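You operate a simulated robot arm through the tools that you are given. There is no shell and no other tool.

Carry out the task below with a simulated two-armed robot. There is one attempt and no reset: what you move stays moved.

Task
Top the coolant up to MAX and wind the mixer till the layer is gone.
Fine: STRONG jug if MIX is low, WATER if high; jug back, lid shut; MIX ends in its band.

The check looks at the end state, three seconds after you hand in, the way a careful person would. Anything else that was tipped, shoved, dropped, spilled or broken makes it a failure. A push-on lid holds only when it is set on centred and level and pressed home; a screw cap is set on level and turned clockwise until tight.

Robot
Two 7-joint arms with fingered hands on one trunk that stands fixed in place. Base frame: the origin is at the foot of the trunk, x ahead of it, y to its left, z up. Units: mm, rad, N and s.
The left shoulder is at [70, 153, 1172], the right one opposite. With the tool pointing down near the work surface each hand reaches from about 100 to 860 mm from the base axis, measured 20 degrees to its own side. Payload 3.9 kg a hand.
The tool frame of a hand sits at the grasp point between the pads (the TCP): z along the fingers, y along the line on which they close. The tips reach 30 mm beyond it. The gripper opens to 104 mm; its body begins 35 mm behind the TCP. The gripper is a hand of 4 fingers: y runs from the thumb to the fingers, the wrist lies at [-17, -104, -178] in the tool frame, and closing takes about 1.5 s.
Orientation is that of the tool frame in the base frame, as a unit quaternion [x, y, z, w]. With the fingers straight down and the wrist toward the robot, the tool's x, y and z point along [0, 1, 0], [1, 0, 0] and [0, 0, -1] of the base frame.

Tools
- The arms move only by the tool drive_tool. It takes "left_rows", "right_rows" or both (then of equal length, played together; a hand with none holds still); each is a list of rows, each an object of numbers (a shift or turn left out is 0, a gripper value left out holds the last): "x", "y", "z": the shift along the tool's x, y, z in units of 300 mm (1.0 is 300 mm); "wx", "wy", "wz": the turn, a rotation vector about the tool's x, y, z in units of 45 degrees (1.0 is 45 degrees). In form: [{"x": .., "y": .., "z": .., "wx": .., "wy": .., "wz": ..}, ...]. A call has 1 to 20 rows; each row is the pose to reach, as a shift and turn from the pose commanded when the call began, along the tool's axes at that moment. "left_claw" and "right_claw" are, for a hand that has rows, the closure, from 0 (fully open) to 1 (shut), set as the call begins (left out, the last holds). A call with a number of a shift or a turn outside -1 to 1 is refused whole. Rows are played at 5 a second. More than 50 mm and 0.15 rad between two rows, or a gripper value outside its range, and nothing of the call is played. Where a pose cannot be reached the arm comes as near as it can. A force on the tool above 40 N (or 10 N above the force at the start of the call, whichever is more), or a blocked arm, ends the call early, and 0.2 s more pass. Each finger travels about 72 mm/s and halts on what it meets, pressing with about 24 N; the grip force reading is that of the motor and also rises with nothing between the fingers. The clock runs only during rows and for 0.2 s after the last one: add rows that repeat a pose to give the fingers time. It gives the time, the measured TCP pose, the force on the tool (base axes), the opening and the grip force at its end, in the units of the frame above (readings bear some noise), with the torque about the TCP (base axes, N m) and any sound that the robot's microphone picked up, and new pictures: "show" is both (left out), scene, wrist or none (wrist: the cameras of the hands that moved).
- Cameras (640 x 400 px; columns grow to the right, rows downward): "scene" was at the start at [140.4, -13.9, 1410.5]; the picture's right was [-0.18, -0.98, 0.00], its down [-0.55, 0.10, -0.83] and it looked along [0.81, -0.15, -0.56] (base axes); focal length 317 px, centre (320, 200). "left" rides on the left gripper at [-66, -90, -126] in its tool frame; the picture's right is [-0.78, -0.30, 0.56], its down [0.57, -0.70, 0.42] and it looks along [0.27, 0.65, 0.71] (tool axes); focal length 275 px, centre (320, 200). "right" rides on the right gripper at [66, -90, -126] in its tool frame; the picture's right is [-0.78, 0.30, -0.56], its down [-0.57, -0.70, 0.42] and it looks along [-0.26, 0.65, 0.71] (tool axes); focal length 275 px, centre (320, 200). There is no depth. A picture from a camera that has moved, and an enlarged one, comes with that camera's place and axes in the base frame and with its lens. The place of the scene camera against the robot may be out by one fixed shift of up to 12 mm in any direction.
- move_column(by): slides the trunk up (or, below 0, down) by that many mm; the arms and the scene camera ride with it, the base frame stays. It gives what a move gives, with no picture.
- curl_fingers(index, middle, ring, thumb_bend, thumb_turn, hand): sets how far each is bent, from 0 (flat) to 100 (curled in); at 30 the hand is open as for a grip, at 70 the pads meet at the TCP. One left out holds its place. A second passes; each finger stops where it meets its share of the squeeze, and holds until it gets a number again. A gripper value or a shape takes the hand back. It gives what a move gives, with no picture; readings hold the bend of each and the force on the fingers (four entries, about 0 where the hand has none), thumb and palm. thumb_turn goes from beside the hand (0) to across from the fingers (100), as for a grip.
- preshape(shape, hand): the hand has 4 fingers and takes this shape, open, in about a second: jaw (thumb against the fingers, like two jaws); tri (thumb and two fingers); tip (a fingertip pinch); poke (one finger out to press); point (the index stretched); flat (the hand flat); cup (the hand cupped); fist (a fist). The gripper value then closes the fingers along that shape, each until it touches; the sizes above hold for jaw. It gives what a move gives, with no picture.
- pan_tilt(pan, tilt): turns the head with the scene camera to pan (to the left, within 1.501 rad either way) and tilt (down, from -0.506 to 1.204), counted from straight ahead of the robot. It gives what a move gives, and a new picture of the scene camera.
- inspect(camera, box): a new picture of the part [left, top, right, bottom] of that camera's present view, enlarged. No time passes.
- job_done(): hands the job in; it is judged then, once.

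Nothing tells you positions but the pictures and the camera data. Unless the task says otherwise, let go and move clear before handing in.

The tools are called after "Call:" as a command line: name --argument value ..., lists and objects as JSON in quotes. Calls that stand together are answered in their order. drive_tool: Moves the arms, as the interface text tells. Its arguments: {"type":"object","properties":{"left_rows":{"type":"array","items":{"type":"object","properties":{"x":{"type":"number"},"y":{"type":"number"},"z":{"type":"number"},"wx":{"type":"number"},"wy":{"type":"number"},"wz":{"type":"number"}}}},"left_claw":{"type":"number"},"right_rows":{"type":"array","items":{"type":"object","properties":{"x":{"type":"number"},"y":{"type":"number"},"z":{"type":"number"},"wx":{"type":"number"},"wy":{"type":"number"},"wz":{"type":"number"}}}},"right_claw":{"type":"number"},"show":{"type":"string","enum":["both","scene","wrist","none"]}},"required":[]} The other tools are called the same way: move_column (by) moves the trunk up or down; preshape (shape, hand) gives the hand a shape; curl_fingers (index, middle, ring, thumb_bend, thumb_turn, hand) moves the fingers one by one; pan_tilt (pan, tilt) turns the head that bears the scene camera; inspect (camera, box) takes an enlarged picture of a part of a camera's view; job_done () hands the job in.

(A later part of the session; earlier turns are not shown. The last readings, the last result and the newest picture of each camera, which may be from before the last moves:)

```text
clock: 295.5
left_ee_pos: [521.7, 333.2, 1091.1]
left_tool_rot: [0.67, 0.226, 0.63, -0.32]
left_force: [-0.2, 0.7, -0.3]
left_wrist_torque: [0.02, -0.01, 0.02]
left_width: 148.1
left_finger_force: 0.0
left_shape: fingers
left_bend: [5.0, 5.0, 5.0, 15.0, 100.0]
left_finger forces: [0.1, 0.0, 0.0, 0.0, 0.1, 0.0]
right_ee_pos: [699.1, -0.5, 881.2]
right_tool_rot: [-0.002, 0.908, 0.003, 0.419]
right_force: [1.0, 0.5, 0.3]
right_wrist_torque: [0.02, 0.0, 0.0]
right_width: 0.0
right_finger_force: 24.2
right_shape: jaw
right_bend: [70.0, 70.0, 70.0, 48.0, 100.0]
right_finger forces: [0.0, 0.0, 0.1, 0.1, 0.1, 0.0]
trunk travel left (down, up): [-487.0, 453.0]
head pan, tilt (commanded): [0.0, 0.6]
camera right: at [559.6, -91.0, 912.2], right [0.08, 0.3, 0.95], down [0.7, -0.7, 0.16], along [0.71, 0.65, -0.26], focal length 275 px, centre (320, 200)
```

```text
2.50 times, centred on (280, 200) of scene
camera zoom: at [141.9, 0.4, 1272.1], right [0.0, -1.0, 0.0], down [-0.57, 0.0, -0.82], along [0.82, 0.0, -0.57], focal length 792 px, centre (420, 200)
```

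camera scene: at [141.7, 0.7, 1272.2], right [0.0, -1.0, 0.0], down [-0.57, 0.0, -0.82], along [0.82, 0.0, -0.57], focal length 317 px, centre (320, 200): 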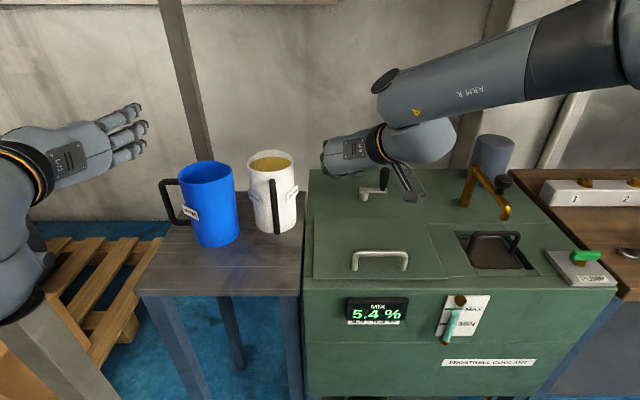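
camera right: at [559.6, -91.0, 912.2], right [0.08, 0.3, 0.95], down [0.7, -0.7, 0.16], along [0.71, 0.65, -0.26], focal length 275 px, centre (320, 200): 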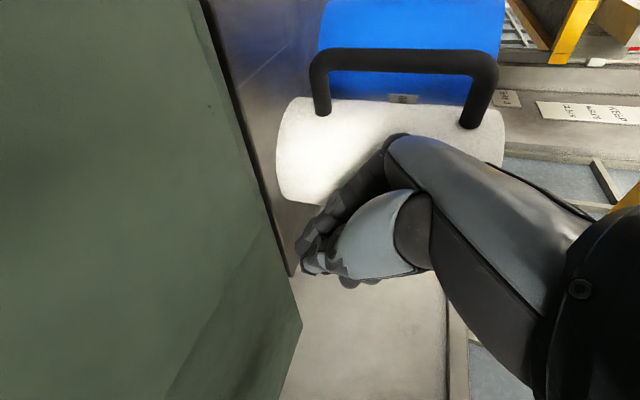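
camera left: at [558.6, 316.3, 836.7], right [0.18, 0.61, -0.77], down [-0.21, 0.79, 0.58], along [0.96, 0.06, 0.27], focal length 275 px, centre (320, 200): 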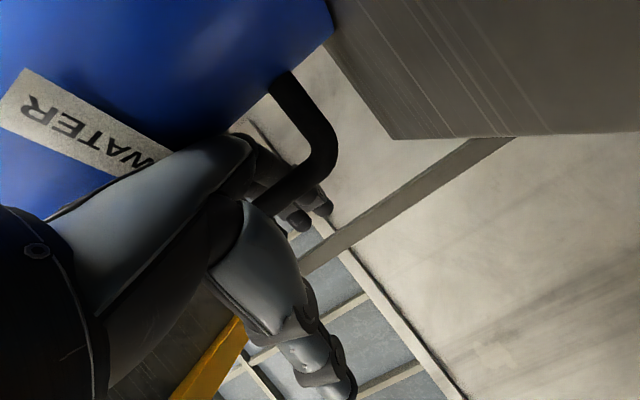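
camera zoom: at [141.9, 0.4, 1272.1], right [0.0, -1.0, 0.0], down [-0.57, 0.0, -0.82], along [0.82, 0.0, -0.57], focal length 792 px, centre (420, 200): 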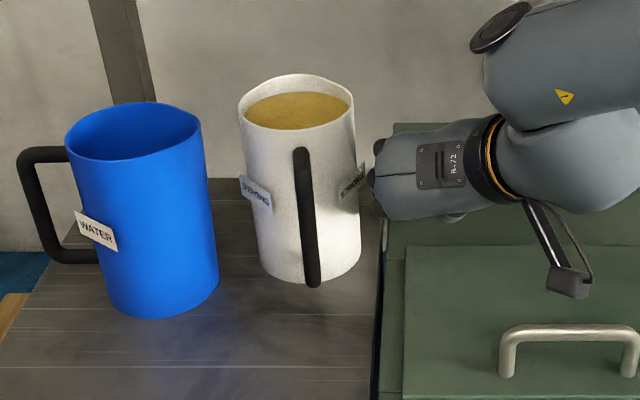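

Call:
drive_tool --right_rows '[{"y": 0.012}, {"y": 0.024}, {"y": 0.036}, {"y": 0.048}, {"y": 0.06}]' --show "none"

Call:
inspect --camera "scene" --box '[160, 120, 400, 280]'

```text
clock: 296.7
left_ee_pos: [522.2, 333.4, 1091.8]
left_tool_rot: [0.67, 0.226, 0.631, -0.32]
left_force: [0.1, 1.1, 0.7]
left_wrist_torque: [0.03, 0.01, -0.04]
left_width: 148.3
left_finger_force: 0.0
left_shape: fingers
left_bend: [5.0, 5.0, 5.0, 15.0, 100.0]
left_finger forces: [0.1, 0.0, 0.1, 0.1, 0.0, 0.1]
right_ee_pos: [699.3, 17.6, 879.0]
right_tool_rot: [-0.003, 0.908, 0.001, 0.419]
right_force: [-0.2, -2.3, -0.2]
right_wrist_torque: [0.07, 0.01, 0.04]
right_width: 0.0
right_finger_force: 24.0
right_shape: jaw
right_bend: [70.0, 70.0, 70.0, 48.0, 100.0]
right_finger forces: [0.1, 3.0, 0.0, 0.0, 0.0, 0.0]
trunk travel left (down, up): [-487.0, 453.0]
head pan, tilt (commanded): [0.0, 0.6]
```

```text
2.50 times, centred on (280, 200) of scene
camera zoom: at [141.7, 0.2, 1272.2], right [0.0, -1.0, 0.0], down [-0.57, 0.0, -0.82], along [0.82, 0.0, -0.57], focal length 792 px, centre (420, 200)
```

zoom: 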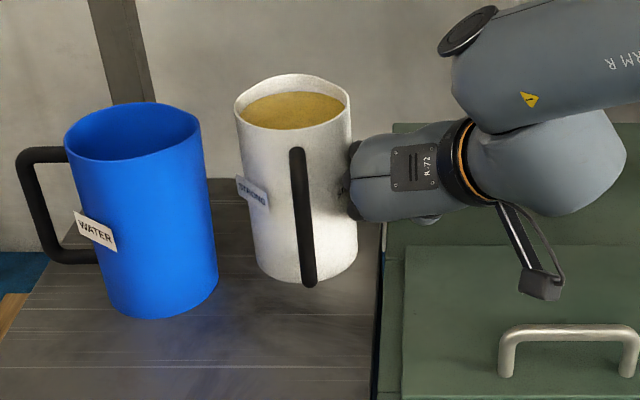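

Contact with only about 3 N – the jug slides upright. Pushing about 15 mm more.

Call:
drive_tool --right_rows '[{"y": 0.01}, {"y": 0.02}, {"y": 0.03}, {"y": 0.04}, {"y": 0.05}, {"y": 0.055}]' --show "none"

Call:
inspect --camera "scene" --box '[160, 120, 400, 280]'

```text
clock: 298.1
left_ee_pos: [521.7, 331.8, 1092.6]
left_tool_rot: [0.67, 0.225, 0.631, -0.321]
left_force: [0.2, 0.4, 0.6]
left_wrist_torque: [0.05, -0.02, 0.0]
left_width: 148.4
left_finger_force: 0.1
left_shape: fingers
left_bend: [5.0, 5.0, 5.0, 15.0, 100.0]
left_finger forces: [0.0, 0.0, 0.0, 0.0, 0.0, 0.1]
right_ee_pos: [700.1, 34.6, 880.7]
right_tool_rot: [-0.003, 0.908, 0.003, 0.419]
right_force: [-0.4, -2.7, 0.3]
right_wrist_torque: [0.04, -0.01, 0.07]
right_width: 0.2
right_finger_force: 24.4
right_shape: jaw
right_bend: [70.0, 70.0, 70.0, 48.0, 100.0]
right_finger forces: [0.0, 2.9, 0.0, 0.0, 0.0, 0.0]
trunk travel left (down, up): [-487.0, 453.0]
head pan, tilt (commanded): [0.0, 0.6]
```

```text
2.50 times, centred on (280, 200) of scene
camera zoom: at [141.5, 0.2, 1272.2], right [0.0, -1.0, 0.0], down [-0.56, 0.0, -0.83], along [0.83, 0.0, -0.56], focal length 792 px, centre (420, 200)
```

zoom: 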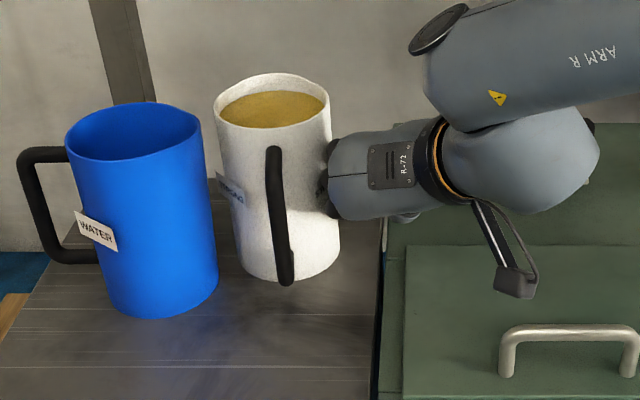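

The white jug is back near its original place, upright. Now withdrawing the right hand to the right and up.

Call:
drive_tool --right_rows '[{"y": -0.05}, {"y": -0.12}, {"y": -0.2, "x": -0.03}, {"y": -0.28, "x": -0.1, "z": -0.05}, {"y": -0.36, "x": -0.18, "z": -0.12}, {"y": -0.44, "x": -0.26, "z": -0.2}, {"y": -0.52, "x": -0.34, "z": -0.28}, {"y": -0.6, "x": -0.4, "z": -0.36}, {"y": -0.6, "x": -0.4, "z": -0.36}]' --show "scene"

```text
clock: 300.1
left_ee_pos: [522.5, 333.3, 1090.3]
left_tool_rot: [0.67, 0.226, 0.631, -0.32]
left_force: [0.3, -0.9, -0.5]
left_wrist_torque: [0.0, 0.0, -0.01]
left_width: 148.4
left_finger_force: 0.0
left_shape: fingers
left_bend: [5.0, 5.0, 5.0, 15.0, 100.0]
left_finger forces: [0.0, 0.1, 0.0, 0.0, 0.0, 0.0]
right_ee_pos: [697.0, -146.5, 1039.5]
right_tool_rot: [-0.003, 0.908, 0.001, 0.418]
right_force: [-0.1, 0.2, 0.5]
right_wrist_torque: [-0.01, 0.02, 0.01]
right_width: 0.0
right_finger_force: 23.7
right_shape: jaw
right_bend: [70.0, 70.0, 70.0, 48.0, 100.0]
right_finger forces: [0.0, 0.0, 0.0, 0.1, 0.0, 0.0]
trunk travel left (down, up): [-487.0, 453.0]
head pan, tilt (commanded): [0.0, 0.6]
camera scene: at [142.4, 1.2, 1272.1], right [0.0, -1.0, 0.0], down [-0.57, 0.0, -0.82], along [0.82, 0.0, -0.57], focal length 317 px, centre (320, 200)
```

scene: 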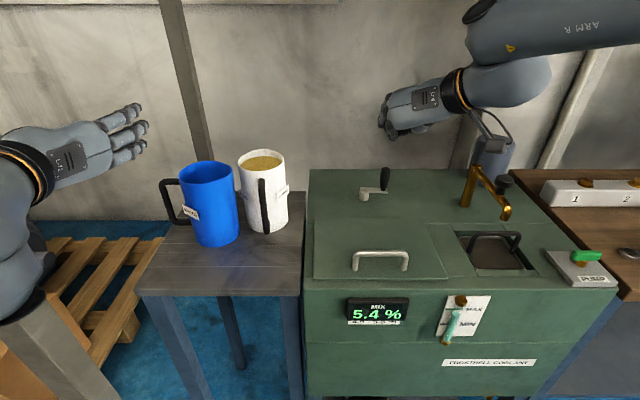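

Everything is in place; I'll double-check the fill level. First a close view of the gauge from here, then from other trunk heights.

Call:
pan_tilt --pan -0.5 --tilt 0.7

Call:
inspect --camera "scene" --box '[280, 220, 400, 320]'

```text
clock: 301.0
left_ee_pos: [522.6, 332.1, 1092.3]
left_tool_rot: [0.67, 0.226, 0.631, -0.32]
left_force: [-0.1, -0.1, 0.1]
left_wrist_torque: [-0.04, 0.03, -0.03]
left_width: 148.7
left_finger_force: 0.0
left_shape: fingers
left_bend: [5.0, 5.0, 5.0, 15.0, 100.0]
left_finger forces: [0.0, 0.0, 0.1, 0.0, 0.0, 0.0]
right_ee_pos: [696.3, -146.1, 1040.8]
right_tool_rot: [-0.002, 0.908, 0.001, 0.418]
right_force: [0.5, 0.5, 0.5]
right_wrist_torque: [0.03, 0.01, -0.01]
right_width: 0.0
right_finger_force: 23.4
right_shape: jaw
right_bend: [70.0, 70.0, 70.0, 48.0, 100.0]
right_finger forces: [0.0, 0.0, 0.0, 0.0, 0.0, 0.0]
trunk travel left (down, up): [-487.0, 453.0]
head pan, tilt (commanded): [-0.499, 0.7]
camera scene: at [128.0, -39.8, 1263.5], right [-0.48, -0.88, 0.0], down [-0.57, 0.31, -0.76], along [0.67, -0.37, -0.64], focal length 317 px, centre (320, 200)
```

scene: 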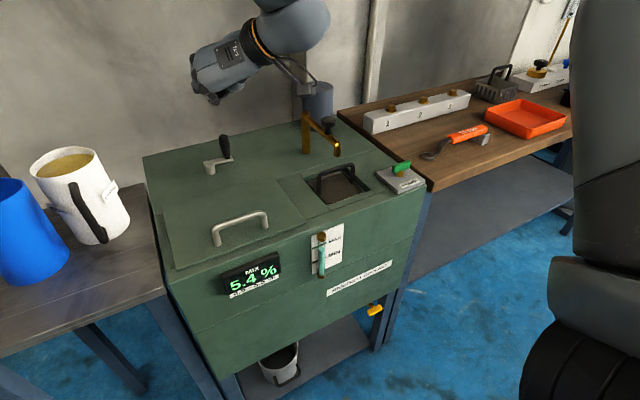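

```text
4.00 times, centred on (340, 270) of scene
camera zoom: at [128.0, -39.8, 1263.5], right [-0.48, -0.88, 0.0], down [-0.57, 0.31, -0.76], along [0.67, -0.37, -0.64], focal length 1268 px, centre (240, -80)
```

zoom: 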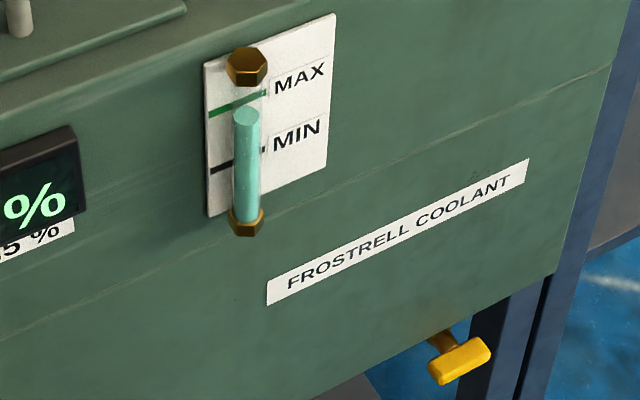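

Call:
inspect --camera "scene" --box '[305, 225, 355, 280]'

Call:
move_column --by -100

Call:
pan_tilt --pan -0.5 --tilt 0.6

Call:
inspect --camera "scene" --box '[305, 225, 365, 285]'

```text
7.27 times, centred on (330, 252) of scene
camera zoom: at [128.0, -39.8, 1263.5], right [-0.48, -0.88, 0.0], down [-0.57, 0.31, -0.76], along [0.67, -0.37, -0.64], focal length 2305 px, centre (247, -182)
```

zoom: 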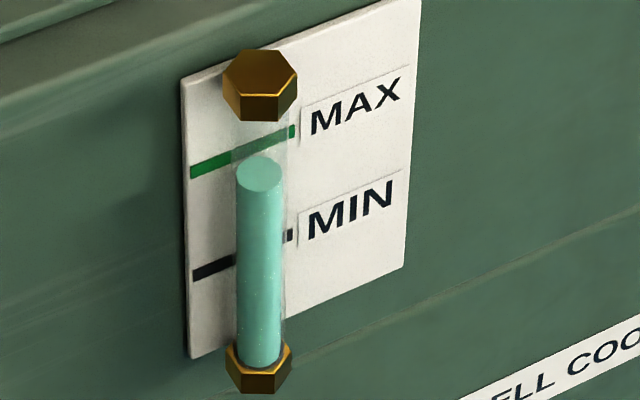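

```text
clock: 302.3
left_ee_pos: [522.0, 332.0, 992.6]
left_tool_rot: [0.671, 0.225, 0.63, -0.32]
left_force: [-0.5, -0.6, 0.4]
left_wrist_torque: [-0.01, 0.02, 0.0]
left_width: 148.4
left_finger_force: 0.1
left_shape: fingers
left_bend: [5.0, 5.0, 5.0, 15.0, 100.0]
left_finger forces: [0.0, 0.0, 0.0, 0.0, 0.1, 0.0]
right_ee_pos: [696.2, -145.9, 941.1]
right_tool_rot: [-0.004, 0.908, 0.001, 0.419]
right_force: [-0.8, 0.1, 0.3]
right_wrist_torque: [0.0, -0.02, 0.01]
right_width: 0.0
right_finger_force: 24.3
right_shape: jaw
right_bend: [70.0, 70.0, 70.0, 48.0, 100.0]
right_finger forces: [0.0, 0.1, 0.0, 0.1, 0.1, 0.0]
trunk travel left (down, up): [-387.0, 553.0]
head pan, tilt (commanded): [-0.499, 0.7]
```

```text
clock: 303.0
left_ee_pos: [522.4, 331.7, 991.8]
left_tool_rot: [0.67, 0.225, 0.631, -0.319]
left_force: [0.5, 0.0, -0.8]
left_wrist_torque: [-0.05, 0.0, 0.02]
left_width: 148.6
left_finger_force: 0.1
left_shape: fingers
left_bend: [5.0, 5.0, 5.0, 15.0, 100.0]
left_finger forces: [0.0, 0.0, 0.0, 0.1, 0.1, 0.1]
right_ee_pos: [696.9, -146.6, 938.7]
right_tool_rot: [-0.003, 0.908, 0.001, 0.418]
right_force: [-0.5, 0.3, -0.9]
right_wrist_torque: [0.02, -0.02, -0.01]
right_width: 0.1
right_finger_force: 24.0
right_shape: jaw
right_bend: [70.0, 70.0, 70.0, 48.0, 100.0]
right_finger forces: [0.1, 0.1, 0.0, 0.0, 0.1, 0.1]
trunk travel left (down, up): [-387.0, 553.0]
head pan, tilt (commanded): [-0.499, 0.6]
camera scene: at [130.9, -41.6, 1172.1], right [-0.48, -0.88, 0.0], down [-0.5, 0.27, -0.82], along [0.72, -0.39, -0.57], focal length 317 px, centre (320, 200)
```

scene: 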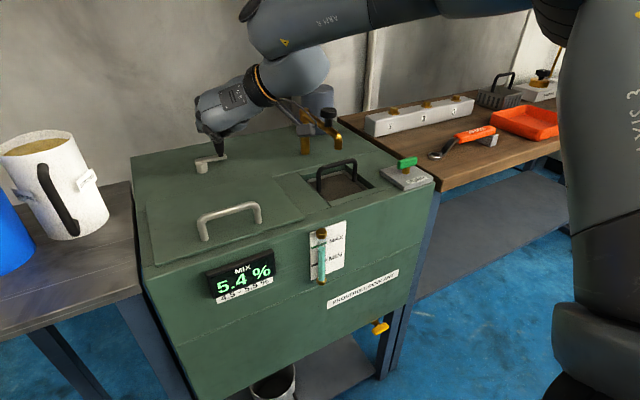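

```text
6.67 times, centred on (335, 255) of scene
camera zoom: at [130.9, -41.6, 1172.1], right [-0.48, -0.88, 0.0], down [-0.5, 0.27, -0.82], along [0.72, -0.39, -0.57], focal length 2113 px, centre (220, -167)
```

zoom: 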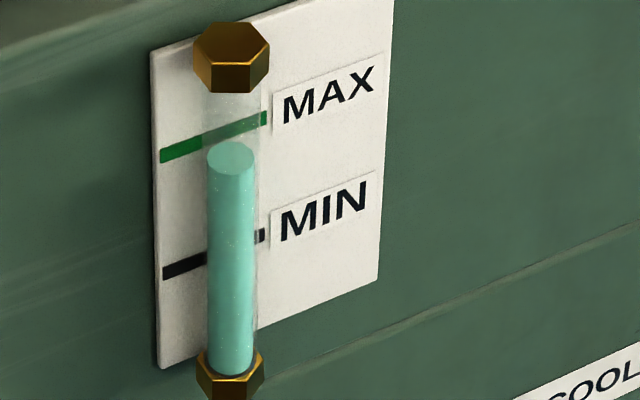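

The gauge triangulates to the level at the MAX mark (within about 1–2 mm), MIX 5.4 %. Now I'll inspect the lid and the surroundings closely.

Call:
inspect --camera "scene" --box '[120, 130, 360, 290]'

Call:
drive_tool --right_rows '[{"x": -0.1, "z": -0.08}, {"x": -0.2, "z": -0.16}, {"x": -0.28, "y": -0.05, "z": -0.26}, {"x": -0.34, "y": -0.12, "z": -0.36}, {"x": -0.36, "y": -0.2, "z": -0.46}, {"x": -0.36, "y": -0.3, "z": -0.56}, {"x": -0.34, "y": -0.4, "z": -0.66}, {"x": -0.3, "y": -0.45, "z": -0.76}, {"x": -0.3, "y": -0.45, "z": -0.76}]' --show "none"

Call:
pan_tilt --pan -0.1 --tilt 0.6

```text
2.50 times, centred on (240, 210) of scene
camera zoom: at [130.9, -41.6, 1172.1], right [-0.48, -0.88, 0.0], down [-0.5, 0.27, -0.82], along [0.72, -0.39, -0.57], focal length 792 px, centre (520, 175)
```

zoom: 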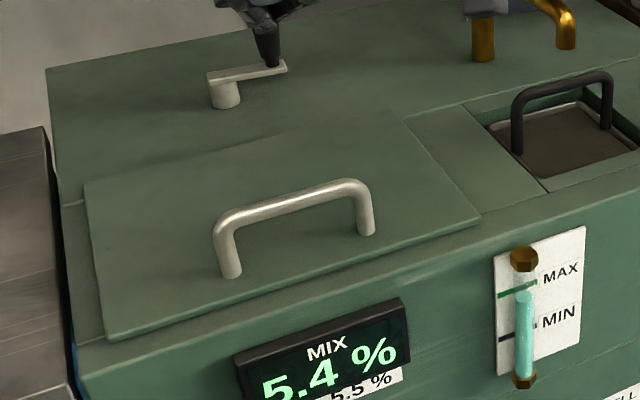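

```text
clock: 305.0
left_ee_pos: [521.3, 331.8, 991.8]
left_tool_rot: [0.669, 0.225, 0.632, -0.32]
left_force: [0.6, 0.2, 0.1]
left_wrist_torque: [0.03, 0.05, 0.0]
left_width: 148.7
left_finger_force: 0.0
left_shape: fingers
left_bend: [5.0, 5.0, 5.0, 15.0, 100.0]
left_finger forces: [0.0, 0.0, 0.0, 0.0, 0.1, 0.0]
right_ee_pos: [708.3, -273.3, 1172.7]
right_tool_rot: [-0.009, 0.909, 0.012, 0.417]
right_force: [0.5, -0.2, 0.2]
right_wrist_torque: [0.01, 0.01, -0.04]
right_width: 0.1
right_finger_force: 24.0
right_shape: jaw
right_bend: [70.0, 70.0, 70.0, 48.0, 100.0]
right_finger forces: [0.0, 0.0, 0.1, 0.0, 0.1, 0.1]
right hand out of reach, approached as far as the arm can: row 3, 4, 5, 6, 7, 8, 9
trunk travel left (down, up): [-387.0, 553.0]
head pan, tilt (commanded): [-0.499, 0.6]
```

```text
clock: 305.9
left_ee_pos: [521.8, 332.4, 992.2]
left_tool_rot: [0.67, 0.226, 0.631, -0.32]
left_force: [0.9, 0.9, -0.2]
left_wrist_torque: [0.0, -0.04, 0.0]
left_width: 148.5
left_finger_force: 0.0
left_shape: fingers
left_bend: [5.0, 5.0, 5.0, 15.0, 100.0]
left_finger forces: [0.0, 0.0, 0.0, 0.1, 0.0, 0.0]
right_ee_pos: [710.0, -274.2, 1171.3]
right_tool_rot: [-0.009, 0.909, 0.011, 0.417]
right_force: [-0.3, -0.3, 0.8]
right_wrist_torque: [-0.01, 0.02, 0.03]
right_width: 0.2
right_finger_force: 24.5
right_shape: jaw
right_bend: [70.0, 70.0, 70.0, 48.0, 100.0]
right_finger forces: [0.1, 0.0, 0.0, 0.0, 0.1, 0.0]
trunk travel left (down, up): [-387.0, 553.0]
head pan, tilt (commanded): [-0.099, 0.6]
camera scene: at [141.2, -8.2, 1172.2], right [-0.1, -0.99, 0.0], down [-0.56, 0.06, -0.82], along [0.82, -0.08, -0.57], focal length 317 px, centre (320, 200)
```

scene: 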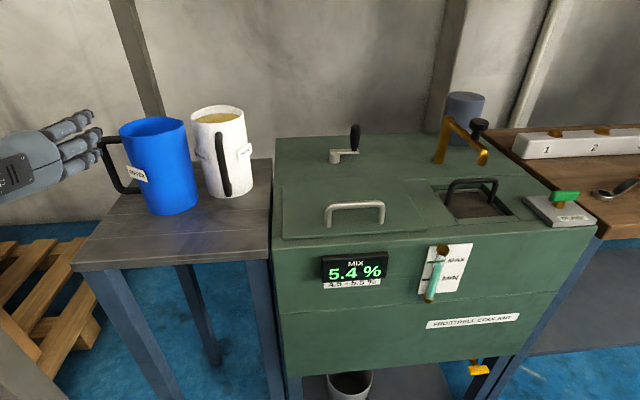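

The lid lies flush and nothing looks spilled. I'll move the left hand up and clear, then compare the jugs' positions with the early picture by using the same camera height.

Call:
drive_tool --left_rows '[{"x": 0.07, "z": -0.02}, {"x": 0.15, "z": -0.04}, {"x": 0.23, "z": -0.06}, {"x": 0.3, "z": -0.08}, {"x": 0.33, "z": -0.1}, {"x": 0.33, "z": -0.1}]' --show "none"

Call:
move_column --by -70

Call:
pan_tilt --pan -0.2 --tilt 0.5

Call:
inspect --camera "scene" --box '[0, 100, 240, 270]'

```text
clock: 307.3
left_ee_pos: [513.7, 300.7, 1090.1]
left_tool_rot: [0.67, 0.226, 0.631, -0.32]
left_force: [0.3, -0.3, -0.3]
left_wrist_torque: [0.05, 0.01, -0.03]
left_width: 148.5
left_finger_force: 0.1
left_shape: fingers
left_bend: [5.0, 5.0, 5.0, 15.0, 100.0]
left_finger forces: [0.0, 0.0, 0.0, 0.1, 0.1, 0.0]
right_ee_pos: [710.0, -273.5, 1171.9]
right_tool_rot: [-0.008, 0.909, 0.011, 0.417]
right_force: [0.4, 0.0, 0.1]
right_wrist_torque: [-0.03, 0.02, -0.04]
right_width: 0.0
right_finger_force: 24.1
right_shape: jaw
right_bend: [70.0, 70.0, 70.0, 48.0, 100.0]
right_finger forces: [0.0, 0.0, 0.0, 0.0, 0.0, 0.0]
trunk travel left (down, up): [-387.0, 553.0]
head pan, tilt (commanded): [-0.099, 0.6]
```

```text
clock: 308.4
left_ee_pos: [512.4, 301.2, 1018.5]
left_tool_rot: [0.67, 0.225, 0.631, -0.32]
left_force: [0.2, 0.2, -0.4]
left_wrist_torque: [0.01, 0.01, -0.04]
left_width: 148.5
left_finger_force: 0.0
left_shape: fingers
left_bend: [5.0, 5.0, 5.0, 15.0, 100.0]
left_finger forces: [0.0, 0.0, 0.1, 0.0, 0.0, 0.0]
right_ee_pos: [709.1, -274.2, 1102.3]
right_tool_rot: [-0.009, 0.909, 0.011, 0.417]
right_force: [-0.4, 0.0, 0.1]
right_wrist_torque: [-0.01, -0.02, 0.02]
right_width: 0.0
right_finger_force: 23.7
right_shape: jaw
right_bend: [70.0, 70.0, 70.0, 48.0, 100.0]
right_finger forces: [0.0, 0.0, 0.1, 0.0, 0.1, 0.0]
trunk travel left (down, up): [-317.0, 623.0]
head pan, tilt (commanded): [-0.099, 0.6]
```

```text
clock: 309.0
left_ee_pos: [512.6, 301.5, 1020.1]
left_tool_rot: [0.67, 0.225, 0.631, -0.32]
left_force: [-0.1, 0.3, -0.1]
left_wrist_torque: [-0.01, 0.03, 0.03]
left_width: 148.5
left_finger_force: 0.1
left_shape: fingers
left_bend: [5.0, 5.0, 5.0, 15.0, 100.0]
left_finger forces: [0.0, 0.0, 0.0, 0.0, 0.0, 0.1]
right_ee_pos: [708.5, -273.8, 1100.6]
right_tool_rot: [-0.008, 0.909, 0.011, 0.417]
right_force: [0.0, -0.6, 0.7]
right_wrist_torque: [-0.04, -0.02, -0.04]
right_width: 0.2
right_finger_force: 23.4
right_shape: jaw
right_bend: [70.0, 70.0, 70.0, 48.0, 100.0]
right_finger forces: [0.0, 0.1, 0.0, 0.1, 0.0, 0.0]
trunk travel left (down, up): [-317.0, 623.0]
head pan, tilt (commanded): [-0.201, 0.499]
camera scene: at [142.5, -17.4, 1111.2], right [-0.2, -0.98, 0.0], down [-0.47, 0.1, -0.88], along [0.86, -0.17, -0.48], focal length 317 px, centre (320, 200)
```

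scene: 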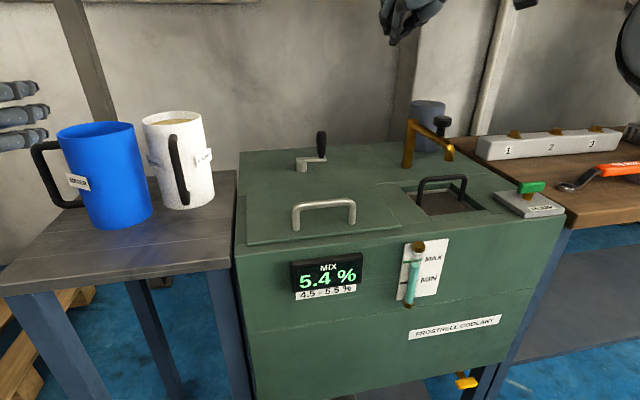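

```text
2.35 times, centred on (120, 185) of scene
camera zoom: at [142.5, -17.4, 1111.2], right [-0.2, -0.98, 0.0], down [-0.47, 0.1, -0.88], along [0.86, -0.17, -0.48], focal length 746 px, centre (791, 235)
```

zoom: 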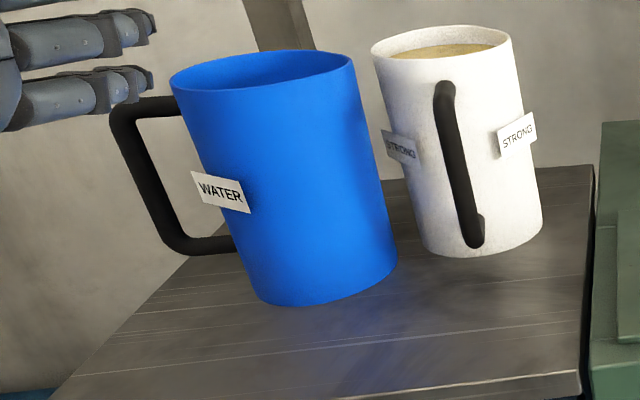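

Comparing with the early picture, the white jug actually stands about 60 mm farther back than it did at the start. I'll bring it back by gripping its body from above with the right hand. First I position the hand and trunk.

Call:
drive_tool --right_rows '[{"x": 0.05, "y": 0.06, "z": 0.03}, {"x": 0.1, "y": 0.13, "z": 0.06}, {"x": 0.15, "y": 0.2, "z": 0.09}, {"x": 0.2, "y": 0.28, "z": 0.12}, {"x": 0.24, "y": 0.36, "z": 0.14}, {"x": 0.26, "y": 0.42, "z": 0.16}, {"x": 0.26, "y": 0.42, "z": 0.16}]' --right_claw 0 --show "none"

Call:
move_column --by 100

```text
clock: 310.6
left_ee_pos: [514.1, 300.5, 1019.1]
left_tool_rot: [0.67, 0.225, 0.631, -0.32]
left_force: [0.3, -1.0, 0.3]
left_wrist_torque: [0.0, -0.03, 0.03]
left_width: 148.7
left_finger_force: 0.1
left_shape: fingers
left_bend: [5.0, 5.0, 5.0, 15.0, 100.0]
left_finger forces: [0.1, 0.1, 0.0, 0.0, 0.1, 0.0]
right_ee_pos: [702.1, -143.2, 1012.2]
right_tool_rot: [-0.01, 0.909, 0.015, 0.417]
right_force: [0.4, 1.0, -0.5]
right_wrist_torque: [-0.03, -0.01, -0.02]
right_width: 103.6
right_finger_force: 0.1
right_shape: jaw
right_bend: [30.0, 30.0, 30.0, 30.0, 97.0]
right_finger forces: [0.0, 0.0, 0.0, 0.1, 0.0, 0.0]
right hand out of reach, approached as far as the arm can: row 1, 2, 3, 4, 5, 6, 7
trunk travel left (down, up): [-317.0, 623.0]
head pan, tilt (commanded): [-0.201, 0.499]
```

```text
clock: 312.0
left_ee_pos: [513.0, 301.8, 1118.3]
left_tool_rot: [0.67, 0.225, 0.631, -0.32]
left_force: [0.4, 0.0, 0.1]
left_wrist_torque: [-0.01, 0.01, 0.01]
left_width: 148.6
left_finger_force: 0.0
left_shape: fingers
left_bend: [5.0, 5.0, 5.0, 15.0, 100.0]
left_finger forces: [0.1, 0.0, 0.0, 0.0, 0.0, 0.1]
right_ee_pos: [700.6, -143.0, 1111.8]
right_tool_rot: [-0.01, 0.909, 0.015, 0.417]
right_force: [-0.5, 0.0, -0.4]
right_wrist_torque: [-0.01, 0.01, 0.01]
right_width: 103.7
right_finger_force: 0.0
right_shape: jaw
right_bend: [30.0, 30.0, 30.0, 30.0, 97.0]
right_finger forces: [0.1, 0.1, 0.1, 0.1, 0.1, 0.0]
trunk travel left (down, up): [-417.0, 523.0]
head pan, tilt (commanded): [-0.201, 0.499]
```

Call:
drive_tool --right_rows '[{"x": 0.002, "y": 0.068, "z": 0.006, "wx": 0.051, "wy": 0.101, "wz": 0.092}, {"x": 0.004, "y": 0.135, "z": 0.013, "wx": 0.102, "wy": 0.202, "wz": 0.184}, {"x": 0.006, "y": 0.203, "z": 0.019, "wx": 0.153, "wy": 0.303, "wz": 0.276}, {"x": 0.008, "y": 0.27, "z": 0.026, "wx": 0.204, "wy": 0.404, "wz": 0.368}, {"x": 0.01, "y": 0.338, "z": 0.032, "wx": 0.256, "wy": 0.505, "wz": 0.461}, {"x": 0.012, "y": 0.405, "z": 0.039, "wx": 0.307, "wy": 0.606, "wz": 0.553}, {"x": 0.014, "y": 0.473, "z": 0.045, "wx": 0.358, "wy": 0.707, "wz": 0.645}, {"x": 0.016, "y": 0.54, "z": 0.052, "wx": 0.409, "wy": 0.808, "wz": 0.737}, {"x": 0.018, "y": 0.608, "z": 0.058, "wx": 0.46, "wy": 0.909, "wz": 0.829}, {"x": 0.018, "y": 0.608, "z": 0.058, "wx": 0.46, "wy": 0.909, "wz": 0.829}]' --show "both"

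```text
clock: 314.2
left_ee_pos: [513.5, 300.2, 1119.2]
left_tool_rot: [0.671, 0.225, 0.63, -0.32]
left_force: [-0.2, 0.7, 0.4]
left_wrist_torque: [-0.01, -0.02, -0.01]
left_width: 148.5
left_finger_force: 0.0
left_shape: fingers
left_bend: [5.0, 5.0, 5.0, 15.0, 100.0]
left_finger forces: [0.0, 0.1, 0.1, 0.0, 0.0, 0.0]
right_ee_pos: [673.8, 47.5, 1072.7]
right_tool_rot: [0.293, 0.954, 0.039, 0.052]
right_force: [-0.9, -0.4, -0.9]
right_wrist_torque: [0.0, 0.02, -0.03]
right_width: 104.0
right_finger_force: 0.0
right_shape: jaw
right_bend: [30.0, 30.0, 30.0, 30.0, 97.0]
right_finger forces: [0.1, 0.0, 0.0, 0.0, 0.1, 0.1]
right hand out of reach, approached as far as the arm can: row 1, 2, 3, 4, 5, 6, 7, 8, 9, 10
trunk travel left (down, up): [-417.0, 523.0]
head pan, tilt (commanded): [-0.201, 0.499]
camera scene: at [142.5, -17.7, 1211.2], right [-0.2, -0.98, 0.0], down [-0.47, 0.1, -0.88], along [0.86, -0.18, -0.48], focal length 317 px, centre (320, 200)
camera right: at [553.1, 5.7, 1182.3], right [0.73, -0.22, 0.64], down [0.13, -0.88, -0.45], along [0.67, 0.42, -0.62], focal length 275 px, centre (320, 200)
```

scene: 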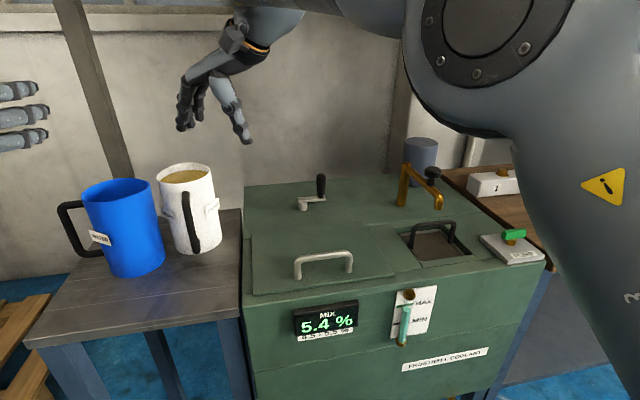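
right: 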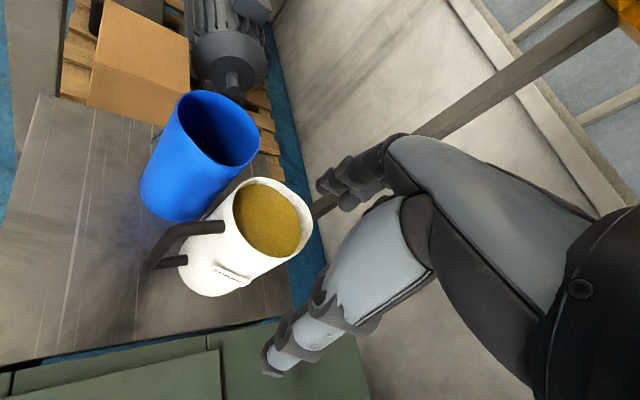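

The hand is now above the white jug with fingers down. By the wrist camera the jug's center is at about (713, 121). I'll move over it.

Call:
drive_tool --right_rows '[{"x": 0.006, "y": 0.045, "z": 0.01}, {"x": 0.012, "y": 0.09, "z": 0.02}, {"x": 0.018, "y": 0.135, "z": 0.03}, {"x": 0.024, "y": 0.18, "z": 0.045}, {"x": 0.03, "y": 0.225, "z": 0.06}, {"x": 0.035, "y": 0.271, "z": 0.07}, {"x": 0.035, "y": 0.271, "z": 0.07}]' --show "both"

```text
clock: 315.8
left_ee_pos: [513.1, 299.7, 1119.1]
left_tool_rot: [0.67, 0.225, 0.631, -0.32]
left_force: [-0.8, -0.3, 0.1]
left_wrist_torque: [-0.02, 0.01, 0.0]
left_width: 148.4
left_finger_force: 0.0
left_shape: fingers
left_bend: [5.0, 5.0, 5.0, 15.0, 100.0]
left_finger forces: [0.0, 0.1, 0.1, 0.1, 0.0, 0.0]
right_ee_pos: [694.3, 102.3, 1058.6]
right_tool_rot: [0.3, 0.951, 0.051, 0.051]
right_force: [0.0, -0.1, -0.2]
right_wrist_torque: [0.02, 0.0, -0.03]
right_width: 104.0
right_finger_force: 0.0
right_shape: jaw
right_bend: [30.0, 30.0, 30.0, 30.0, 97.0]
right_finger forces: [0.1, 0.1, 0.0, 0.0, 0.0, 0.0]
right hand out of reach, approached as far as the arm can: row 3, 4, 5, 6, 7
trunk travel left (down, up): [-417.0, 523.0]
head pan, tilt (commanded): [-0.201, 0.499]
camera scene: at [142.4, -17.4, 1211.2], right [-0.2, -0.98, 0.0], down [-0.47, 0.1, -0.88], along [0.86, -0.18, -0.48], focal length 317 px, centre (320, 200)
camera right: at [571.4, 59.4, 1167.1], right [0.73, -0.24, 0.64], down [0.12, -0.87, -0.47], along [0.67, 0.42, -0.61], focal length 275 px, centre (320, 200)
```

scene: 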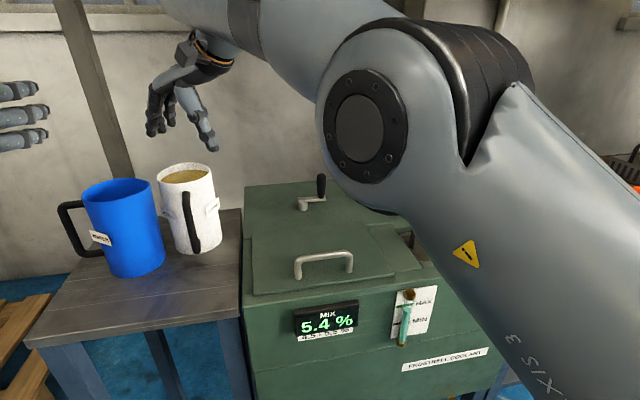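
right: 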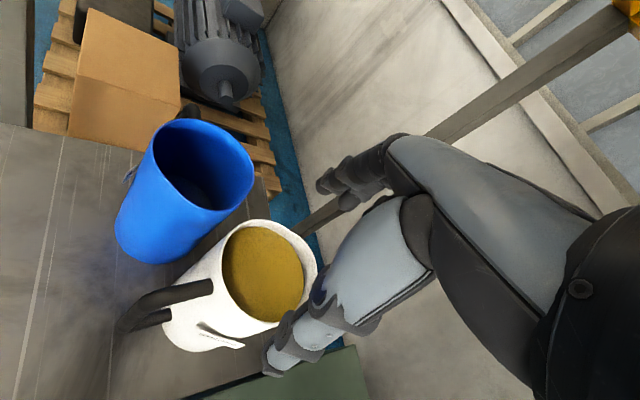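

Call:
drive_tool --right_rows '[{"x": 0.0, "y": 0.006, "z": 0.05}, {"x": 0.001, "y": 0.012, "z": 0.1}, {"x": 0.002, "y": 0.018, "z": 0.15}, {"x": 0.002, "y": 0.023, "z": 0.201}, {"x": 0.002, "y": 0.023, "z": 0.201}]' --show "wrist"

Call:
pan_tilt --pan 0.1 --tilt 0.5

```text
clock: 317.0
left_ee_pos: [512.9, 301.7, 1117.7]
left_tool_rot: [0.67, 0.226, 0.63, -0.321]
left_force: [-0.6, 0.5, 0.1]
left_wrist_torque: [0.01, 0.02, 0.01]
left_width: 148.6
left_finger_force: 0.0
left_shape: fingers
left_bend: [5.0, 5.0, 5.0, 15.0, 100.0]
left_finger forces: [0.0, 0.0, 0.0, 0.0, 0.0, 0.1]
right_ee_pos: [707.1, 109.5, 997.9]
right_tool_rot: [0.302, 0.951, 0.05, 0.051]
right_force: [-0.7, 0.2, -0.6]
right_wrist_torque: [0.03, 0.02, 0.01]
right_width: 103.4
right_finger_force: 0.1
right_shape: jaw
right_bend: [30.0, 30.0, 30.0, 30.0, 97.0]
right_finger forces: [0.0, 0.1, 0.0, 0.0, 0.0, 0.0]
trunk travel left (down, up): [-417.0, 523.0]
head pan, tilt (commanded): [-0.201, 0.499]
camera right: at [585.2, 66.9, 1106.9], right [0.73, -0.24, 0.64], down [0.12, -0.87, -0.47], along [0.67, 0.42, -0.61], focal length 275 px, centre (320, 200)
```

right: 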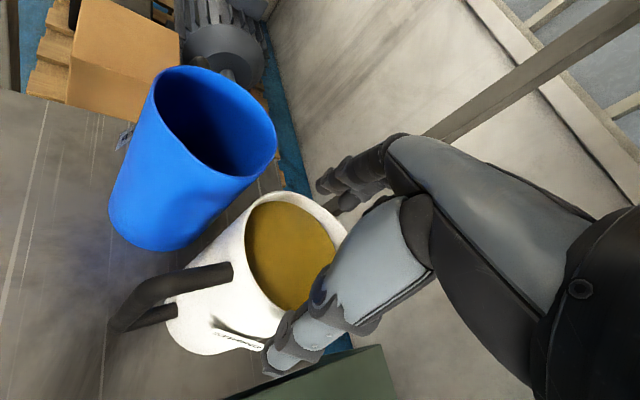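

```text
clock: 317.8
left_ee_pos: [514.4, 300.0, 1119.3]
left_tool_rot: [0.67, 0.226, 0.63, -0.32]
left_force: [0.1, -0.5, 0.0]
left_wrist_torque: [0.02, 0.02, 0.04]
left_width: 148.3
left_finger_force: 0.1
left_shape: fingers
left_bend: [5.0, 5.0, 5.0, 15.0, 100.0]
left_finger forces: [0.1, 0.0, 0.0, 0.0, 0.0, 0.0]
right_ee_pos: [708.2, 106.7, 997.2]
right_tool_rot: [0.304, 0.95, 0.046, 0.051]
right_force: [-0.4, -0.2, -0.2]
right_wrist_torque: [0.01, 0.01, 0.02]
right_width: 103.7
right_finger_force: 0.1
right_shape: jaw
right_bend: [30.0, 30.0, 30.0, 30.0, 97.0]
right_finger forces: [0.1, 0.1, 0.0, 0.0, 0.1, 0.0]
trunk travel left (down, up): [-417.0, 523.0]
head pan, tilt (commanded): [0.099, 0.499]
camera scene: at [143.8, 9.7, 1211.2], right [0.1, -1.0, 0.0], down [-0.48, -0.05, -0.88], along [0.87, 0.09, -0.48], focal length 317 px, centre (320, 200)
```

scene: 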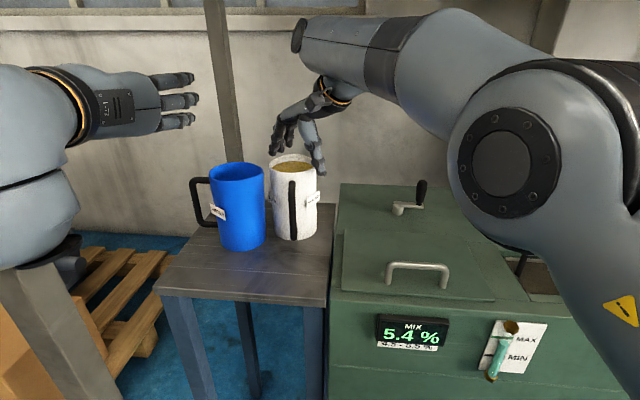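

The jug's center is at about (708, 116). I'll center and descend slowly with the open hand straddling the jug body.

Call:
drive_tool --right_rows '[{"x": 0.012, "y": 0.001, "z": 0.02}, {"x": 0.021, "y": 0.0, "z": 0.05}, {"x": 0.021, "y": -0.001, "z": 0.08}, {"x": 0.021, "y": -0.001, "z": 0.11}, {"x": 0.021, "y": -0.002, "z": 0.14}, {"x": 0.021, "y": -0.002, "z": 0.167}, {"x": 0.021, "y": -0.002, "z": 0.167}]' --show "wrist"

Call:
inspect --camera "scene" --box '[200, 90, 400, 260]'

```text
clock: 319.4
left_ee_pos: [510.4, 301.5, 1119.7]
left_tool_rot: [0.669, 0.226, 0.632, -0.32]
left_force: [0.1, -0.6, 0.1]
left_wrist_torque: [0.03, 0.0, 0.01]
left_width: 148.4
left_finger_force: 0.1
left_shape: fingers
left_bend: [5.0, 5.0, 5.0, 15.0, 100.0]
left_finger forces: [0.1, 0.1, 0.1, 0.1, 0.0, 0.0]
right_ee_pos: [705.4, 113.3, 955.3]
right_tool_rot: [0.304, 0.95, 0.052, 0.055]
right_force: [-0.1, 8.6, 19.8]
right_wrist_torque: [0.71, -0.34, 0.13]
right_width: 104.0
right_finger_force: 0.1
right_shape: jaw
right_bend: [24.0, 30.0, 30.0, 30.0, 97.0]
right_finger forces: [16.9, 0.0, 0.0, 0.0, 0.4, 0.0]
trunk travel left (down, up): [-417.0, 523.0]
head pan, tilt (commanded): [0.099, 0.499]
camera right: at [582.3, 71.8, 1063.1], right [0.72, -0.25, 0.65], down [0.12, -0.87, -0.47], along [0.68, 0.42, -0.6], focal length 275 px, centre (320, 200)
```

right: 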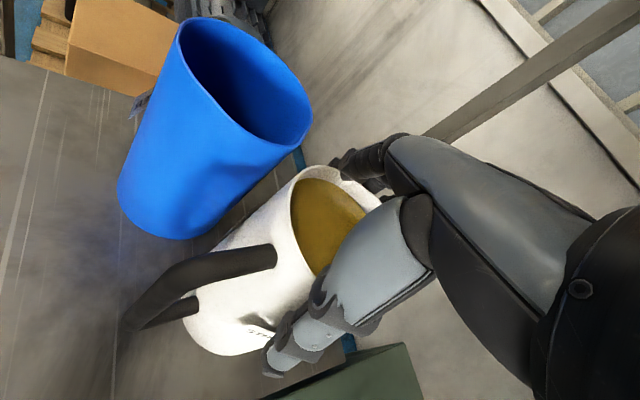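

```text
2.35 times, centred on (300, 175) of scene
camera zoom: at [140.6, 10.9, 1211.8], right [0.1, -0.99, 0.0], down [-0.47, -0.05, -0.88], along [0.87, 0.09, -0.48], focal length 746 px, centre (367, 259)
```

zoom: 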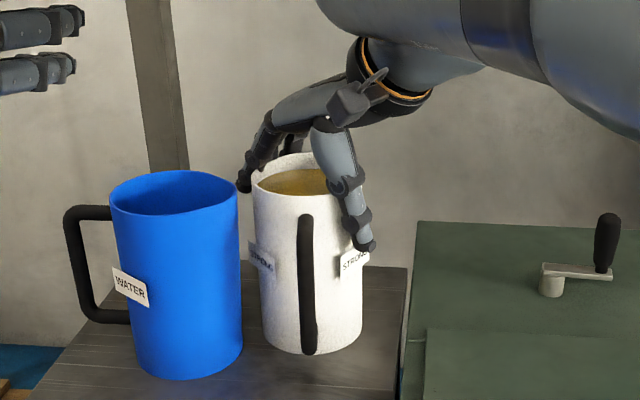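

The index fingertip sits on the rim. I'll raise, widen the fingers, and descend again.

Call:
drive_tool --right_rows '[{"z": -0.05}, {"z": -0.1}, {"z": -0.12}]' --show "none"

Call:
curl_fingers --hand "right" --index 18 --middle 20 --ring 20 --thumb_bend 22

Call:
inspect --camera "right" --box '[100, 0, 500, 400]'

Call:
inspect --camera "scene" --box '[200, 90, 400, 260]'

```text
clock: 320.2
left_ee_pos: [513.0, 301.7, 1119.8]
left_tool_rot: [0.67, 0.226, 0.631, -0.321]
left_force: [0.8, -0.1, 0.0]
left_wrist_torque: [0.02, 0.02, -0.03]
left_width: 148.2
left_finger_force: 0.1
left_shape: fingers
left_bend: [5.0, 5.0, 5.0, 15.0, 100.0]
left_finger forces: [0.0, 0.1, 0.0, 0.0, 0.0, 0.0]
right_ee_pos: [706.3, 106.7, 971.4]
right_tool_rot: [0.307, 0.95, 0.041, 0.044]
right_force: [0.6, 0.9, 0.7]
right_wrist_torque: [-0.03, -0.03, 0.01]
right_width: 103.7
right_finger_force: 0.1
right_shape: jaw
right_bend: [30.0, 30.0, 30.0, 30.0, 97.0]
right_finger forces: [0.7, 0.1, 0.1, 0.0, 0.0, 0.0]
trunk travel left (down, up): [-417.0, 523.0]
head pan, tilt (commanded): [0.099, 0.499]
```

```text
clock: 321.2
left_ee_pos: [514.0, 300.3, 1118.4]
left_tool_rot: [0.67, 0.225, 0.631, -0.32]
left_force: [0.3, 0.6, 0.0]
left_wrist_torque: [-0.02, 0.01, 0.01]
left_width: 148.7
left_finger_force: 0.0
left_shape: fingers
left_bend: [5.0, 5.0, 5.0, 15.0, 100.0]
left_finger forces: [0.0, 0.0, 0.1, 0.0, 0.0, 0.0]
right_ee_pos: [705.6, 108.9, 971.6]
right_tool_rot: [0.305, 0.95, 0.044, 0.044]
right_force: [0.4, 0.1, 0.6]
right_wrist_torque: [0.02, 0.01, -0.02]
right_width: 127.4
right_finger_force: 0.1
right_shape: fingers
right_bend: [18.0, 20.0, 20.0, 22.0, 97.0]
right_finger forces: [0.1, 0.1, 0.0, 0.0, 0.0, 0.0]
trunk travel left (down, up): [-417.0, 523.0]
head pan, tilt (commanded): [0.099, 0.499]
```

```text
1.00 times, centred on (300, 200) of right (not enlarged: the box is as wide or as high as the picture)
camera zoom: at [584.3, 68.0, 1083.2], right [0.74, -0.25, 0.63], down [0.11, -0.88, -0.47], along [0.67, 0.41, -0.62], focal length 275 px, centre (340, 200)
```

zoom: 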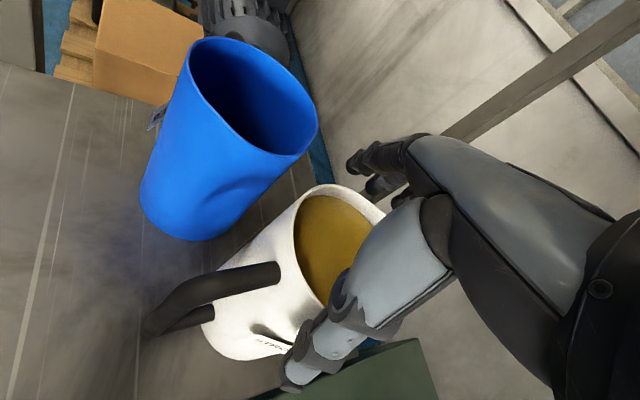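

```text
2.35 times, centred on (300, 175) of scene
camera zoom: at [143.8, 9.9, 1211.2], right [0.1, -0.99, 0.0], down [-0.48, -0.05, -0.88], along [0.87, 0.09, -0.48], focal length 746 px, centre (367, 259)
```

zoom: 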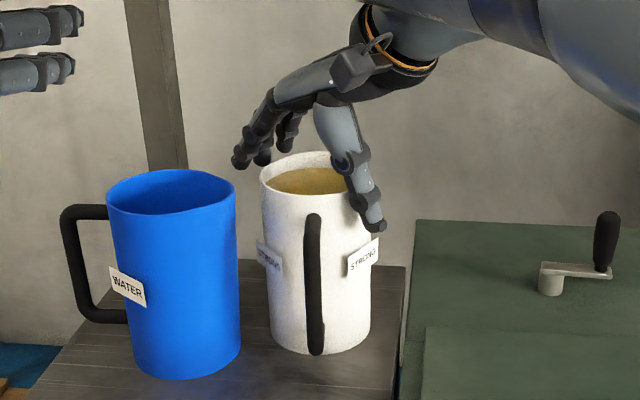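

Call:
drive_tool --right_rows '[{"x": 0.008, "z": 0.015}, {"x": 0.015, "z": 0.035}, {"x": 0.015, "z": 0.055}, {"x": 0.015, "z": 0.08}, {"x": 0.015, "z": 0.08}]' --show "wrist"

Call:
inspect --camera "scene" --box '[200, 90, 400, 260]'

```text
clock: 322.4
left_ee_pos: [513.3, 300.4, 1118.2]
left_tool_rot: [0.67, 0.225, 0.631, -0.32]
left_force: [0.5, 0.0, 0.1]
left_wrist_torque: [-0.01, 0.02, 0.03]
left_width: 148.4
left_finger_force: 0.1
left_shape: fingers
left_bend: [5.0, 5.0, 5.0, 15.0, 100.0]
left_finger forces: [0.1, 0.0, 0.0, 0.0, 0.0, 0.1]
right_ee_pos: [703.9, 112.2, 954.9]
right_tool_rot: [0.307, 0.949, 0.05, 0.046]
right_force: [-1.0, -0.4, 0.8]
right_wrist_torque: [0.0, 0.01, -0.02]
right_width: 128.2
right_finger_force: 1.3
right_shape: fingers
right_bend: [18.0, 20.0, 20.0, 22.0, 97.0]
right_finger forces: [0.0, 0.0, 0.1, 0.0, 1.5, 0.0]
trunk travel left (down, up): [-417.0, 523.0]
head pan, tilt (commanded): [0.099, 0.499]
camera right: at [582.4, 70.1, 1064.9], right [0.73, -0.25, 0.63], down [0.11, -0.87, -0.47], along [0.67, 0.41, -0.61], focal length 275 px, centre (320, 200)
```

right: 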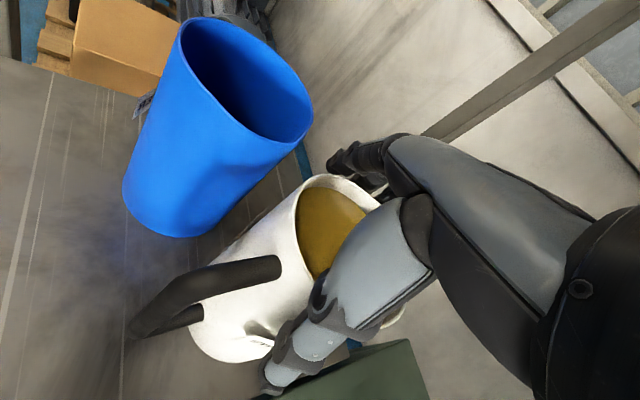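

```text
2.35 times, centred on (300, 175) of scene
camera zoom: at [143.5, 9.8, 1211.3], right [0.1, -1.0, 0.0], down [-0.48, -0.05, -0.88], along [0.87, 0.09, -0.48], focal length 746 px, centre (367, 259)
```

zoom: 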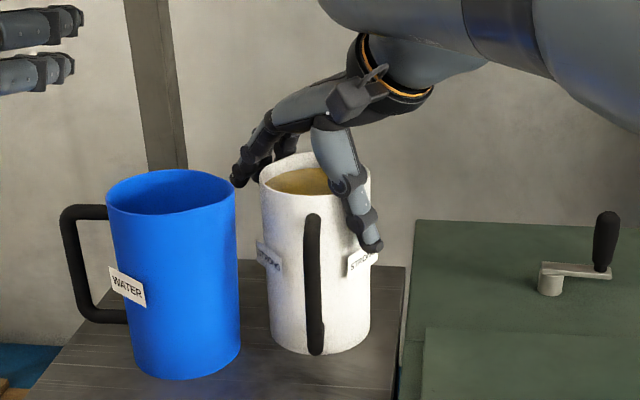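

Straddling the jug now. Closing gently around its body.

Call:
drive_tool --right_rows '[{"z": 0}, {"z": 0}, {"z": 0}, {"z": 0}, {"z": 0}, {"z": 0}]' --right_claw 1.0 --show "none"

Call:
inspect --camera "scene" --box '[200, 90, 400, 260]'

```text
clock: 323.8
left_ee_pos: [514.5, 300.2, 1118.7]
left_tool_rot: [0.67, 0.226, 0.63, -0.32]
left_force: [0.3, 0.1, -0.9]
left_wrist_torque: [-0.03, -0.05, 0.0]
left_width: 148.5
left_finger_force: 0.0
left_shape: fingers
left_bend: [5.0, 5.0, 5.0, 15.0, 100.0]
left_finger forces: [0.0, 0.0, 0.0, 0.0, 0.1, 0.0]
right_ee_pos: [705.2, 111.4, 954.8]
right_tool_rot: [0.306, 0.95, 0.048, 0.046]
right_force: [-1.8, -0.2, 1.4]
right_wrist_torque: [0.16, -0.3, 0.01]
right_width: 82.3
right_finger_force: 24.1
right_shape: jaw
right_bend: [25.0, 35.0, 35.0, 40.0, 97.0]
right_finger forces: [26.6, 10.5, 2.9, 0.1, 41.1, 0.0]
trunk travel left (down, up): [-417.0, 523.0]
head pan, tilt (commanded): [0.099, 0.499]
```

```text
2.35 times, centred on (300, 175) of scene
camera zoom: at [143.4, 9.9, 1211.3], right [0.1, -0.99, 0.0], down [-0.48, -0.05, -0.88], along [0.87, 0.09, -0.48], focal length 746 px, centre (367, 259)
```

zoom: 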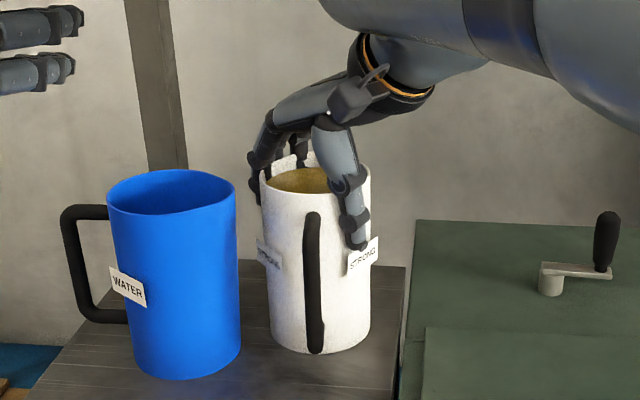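

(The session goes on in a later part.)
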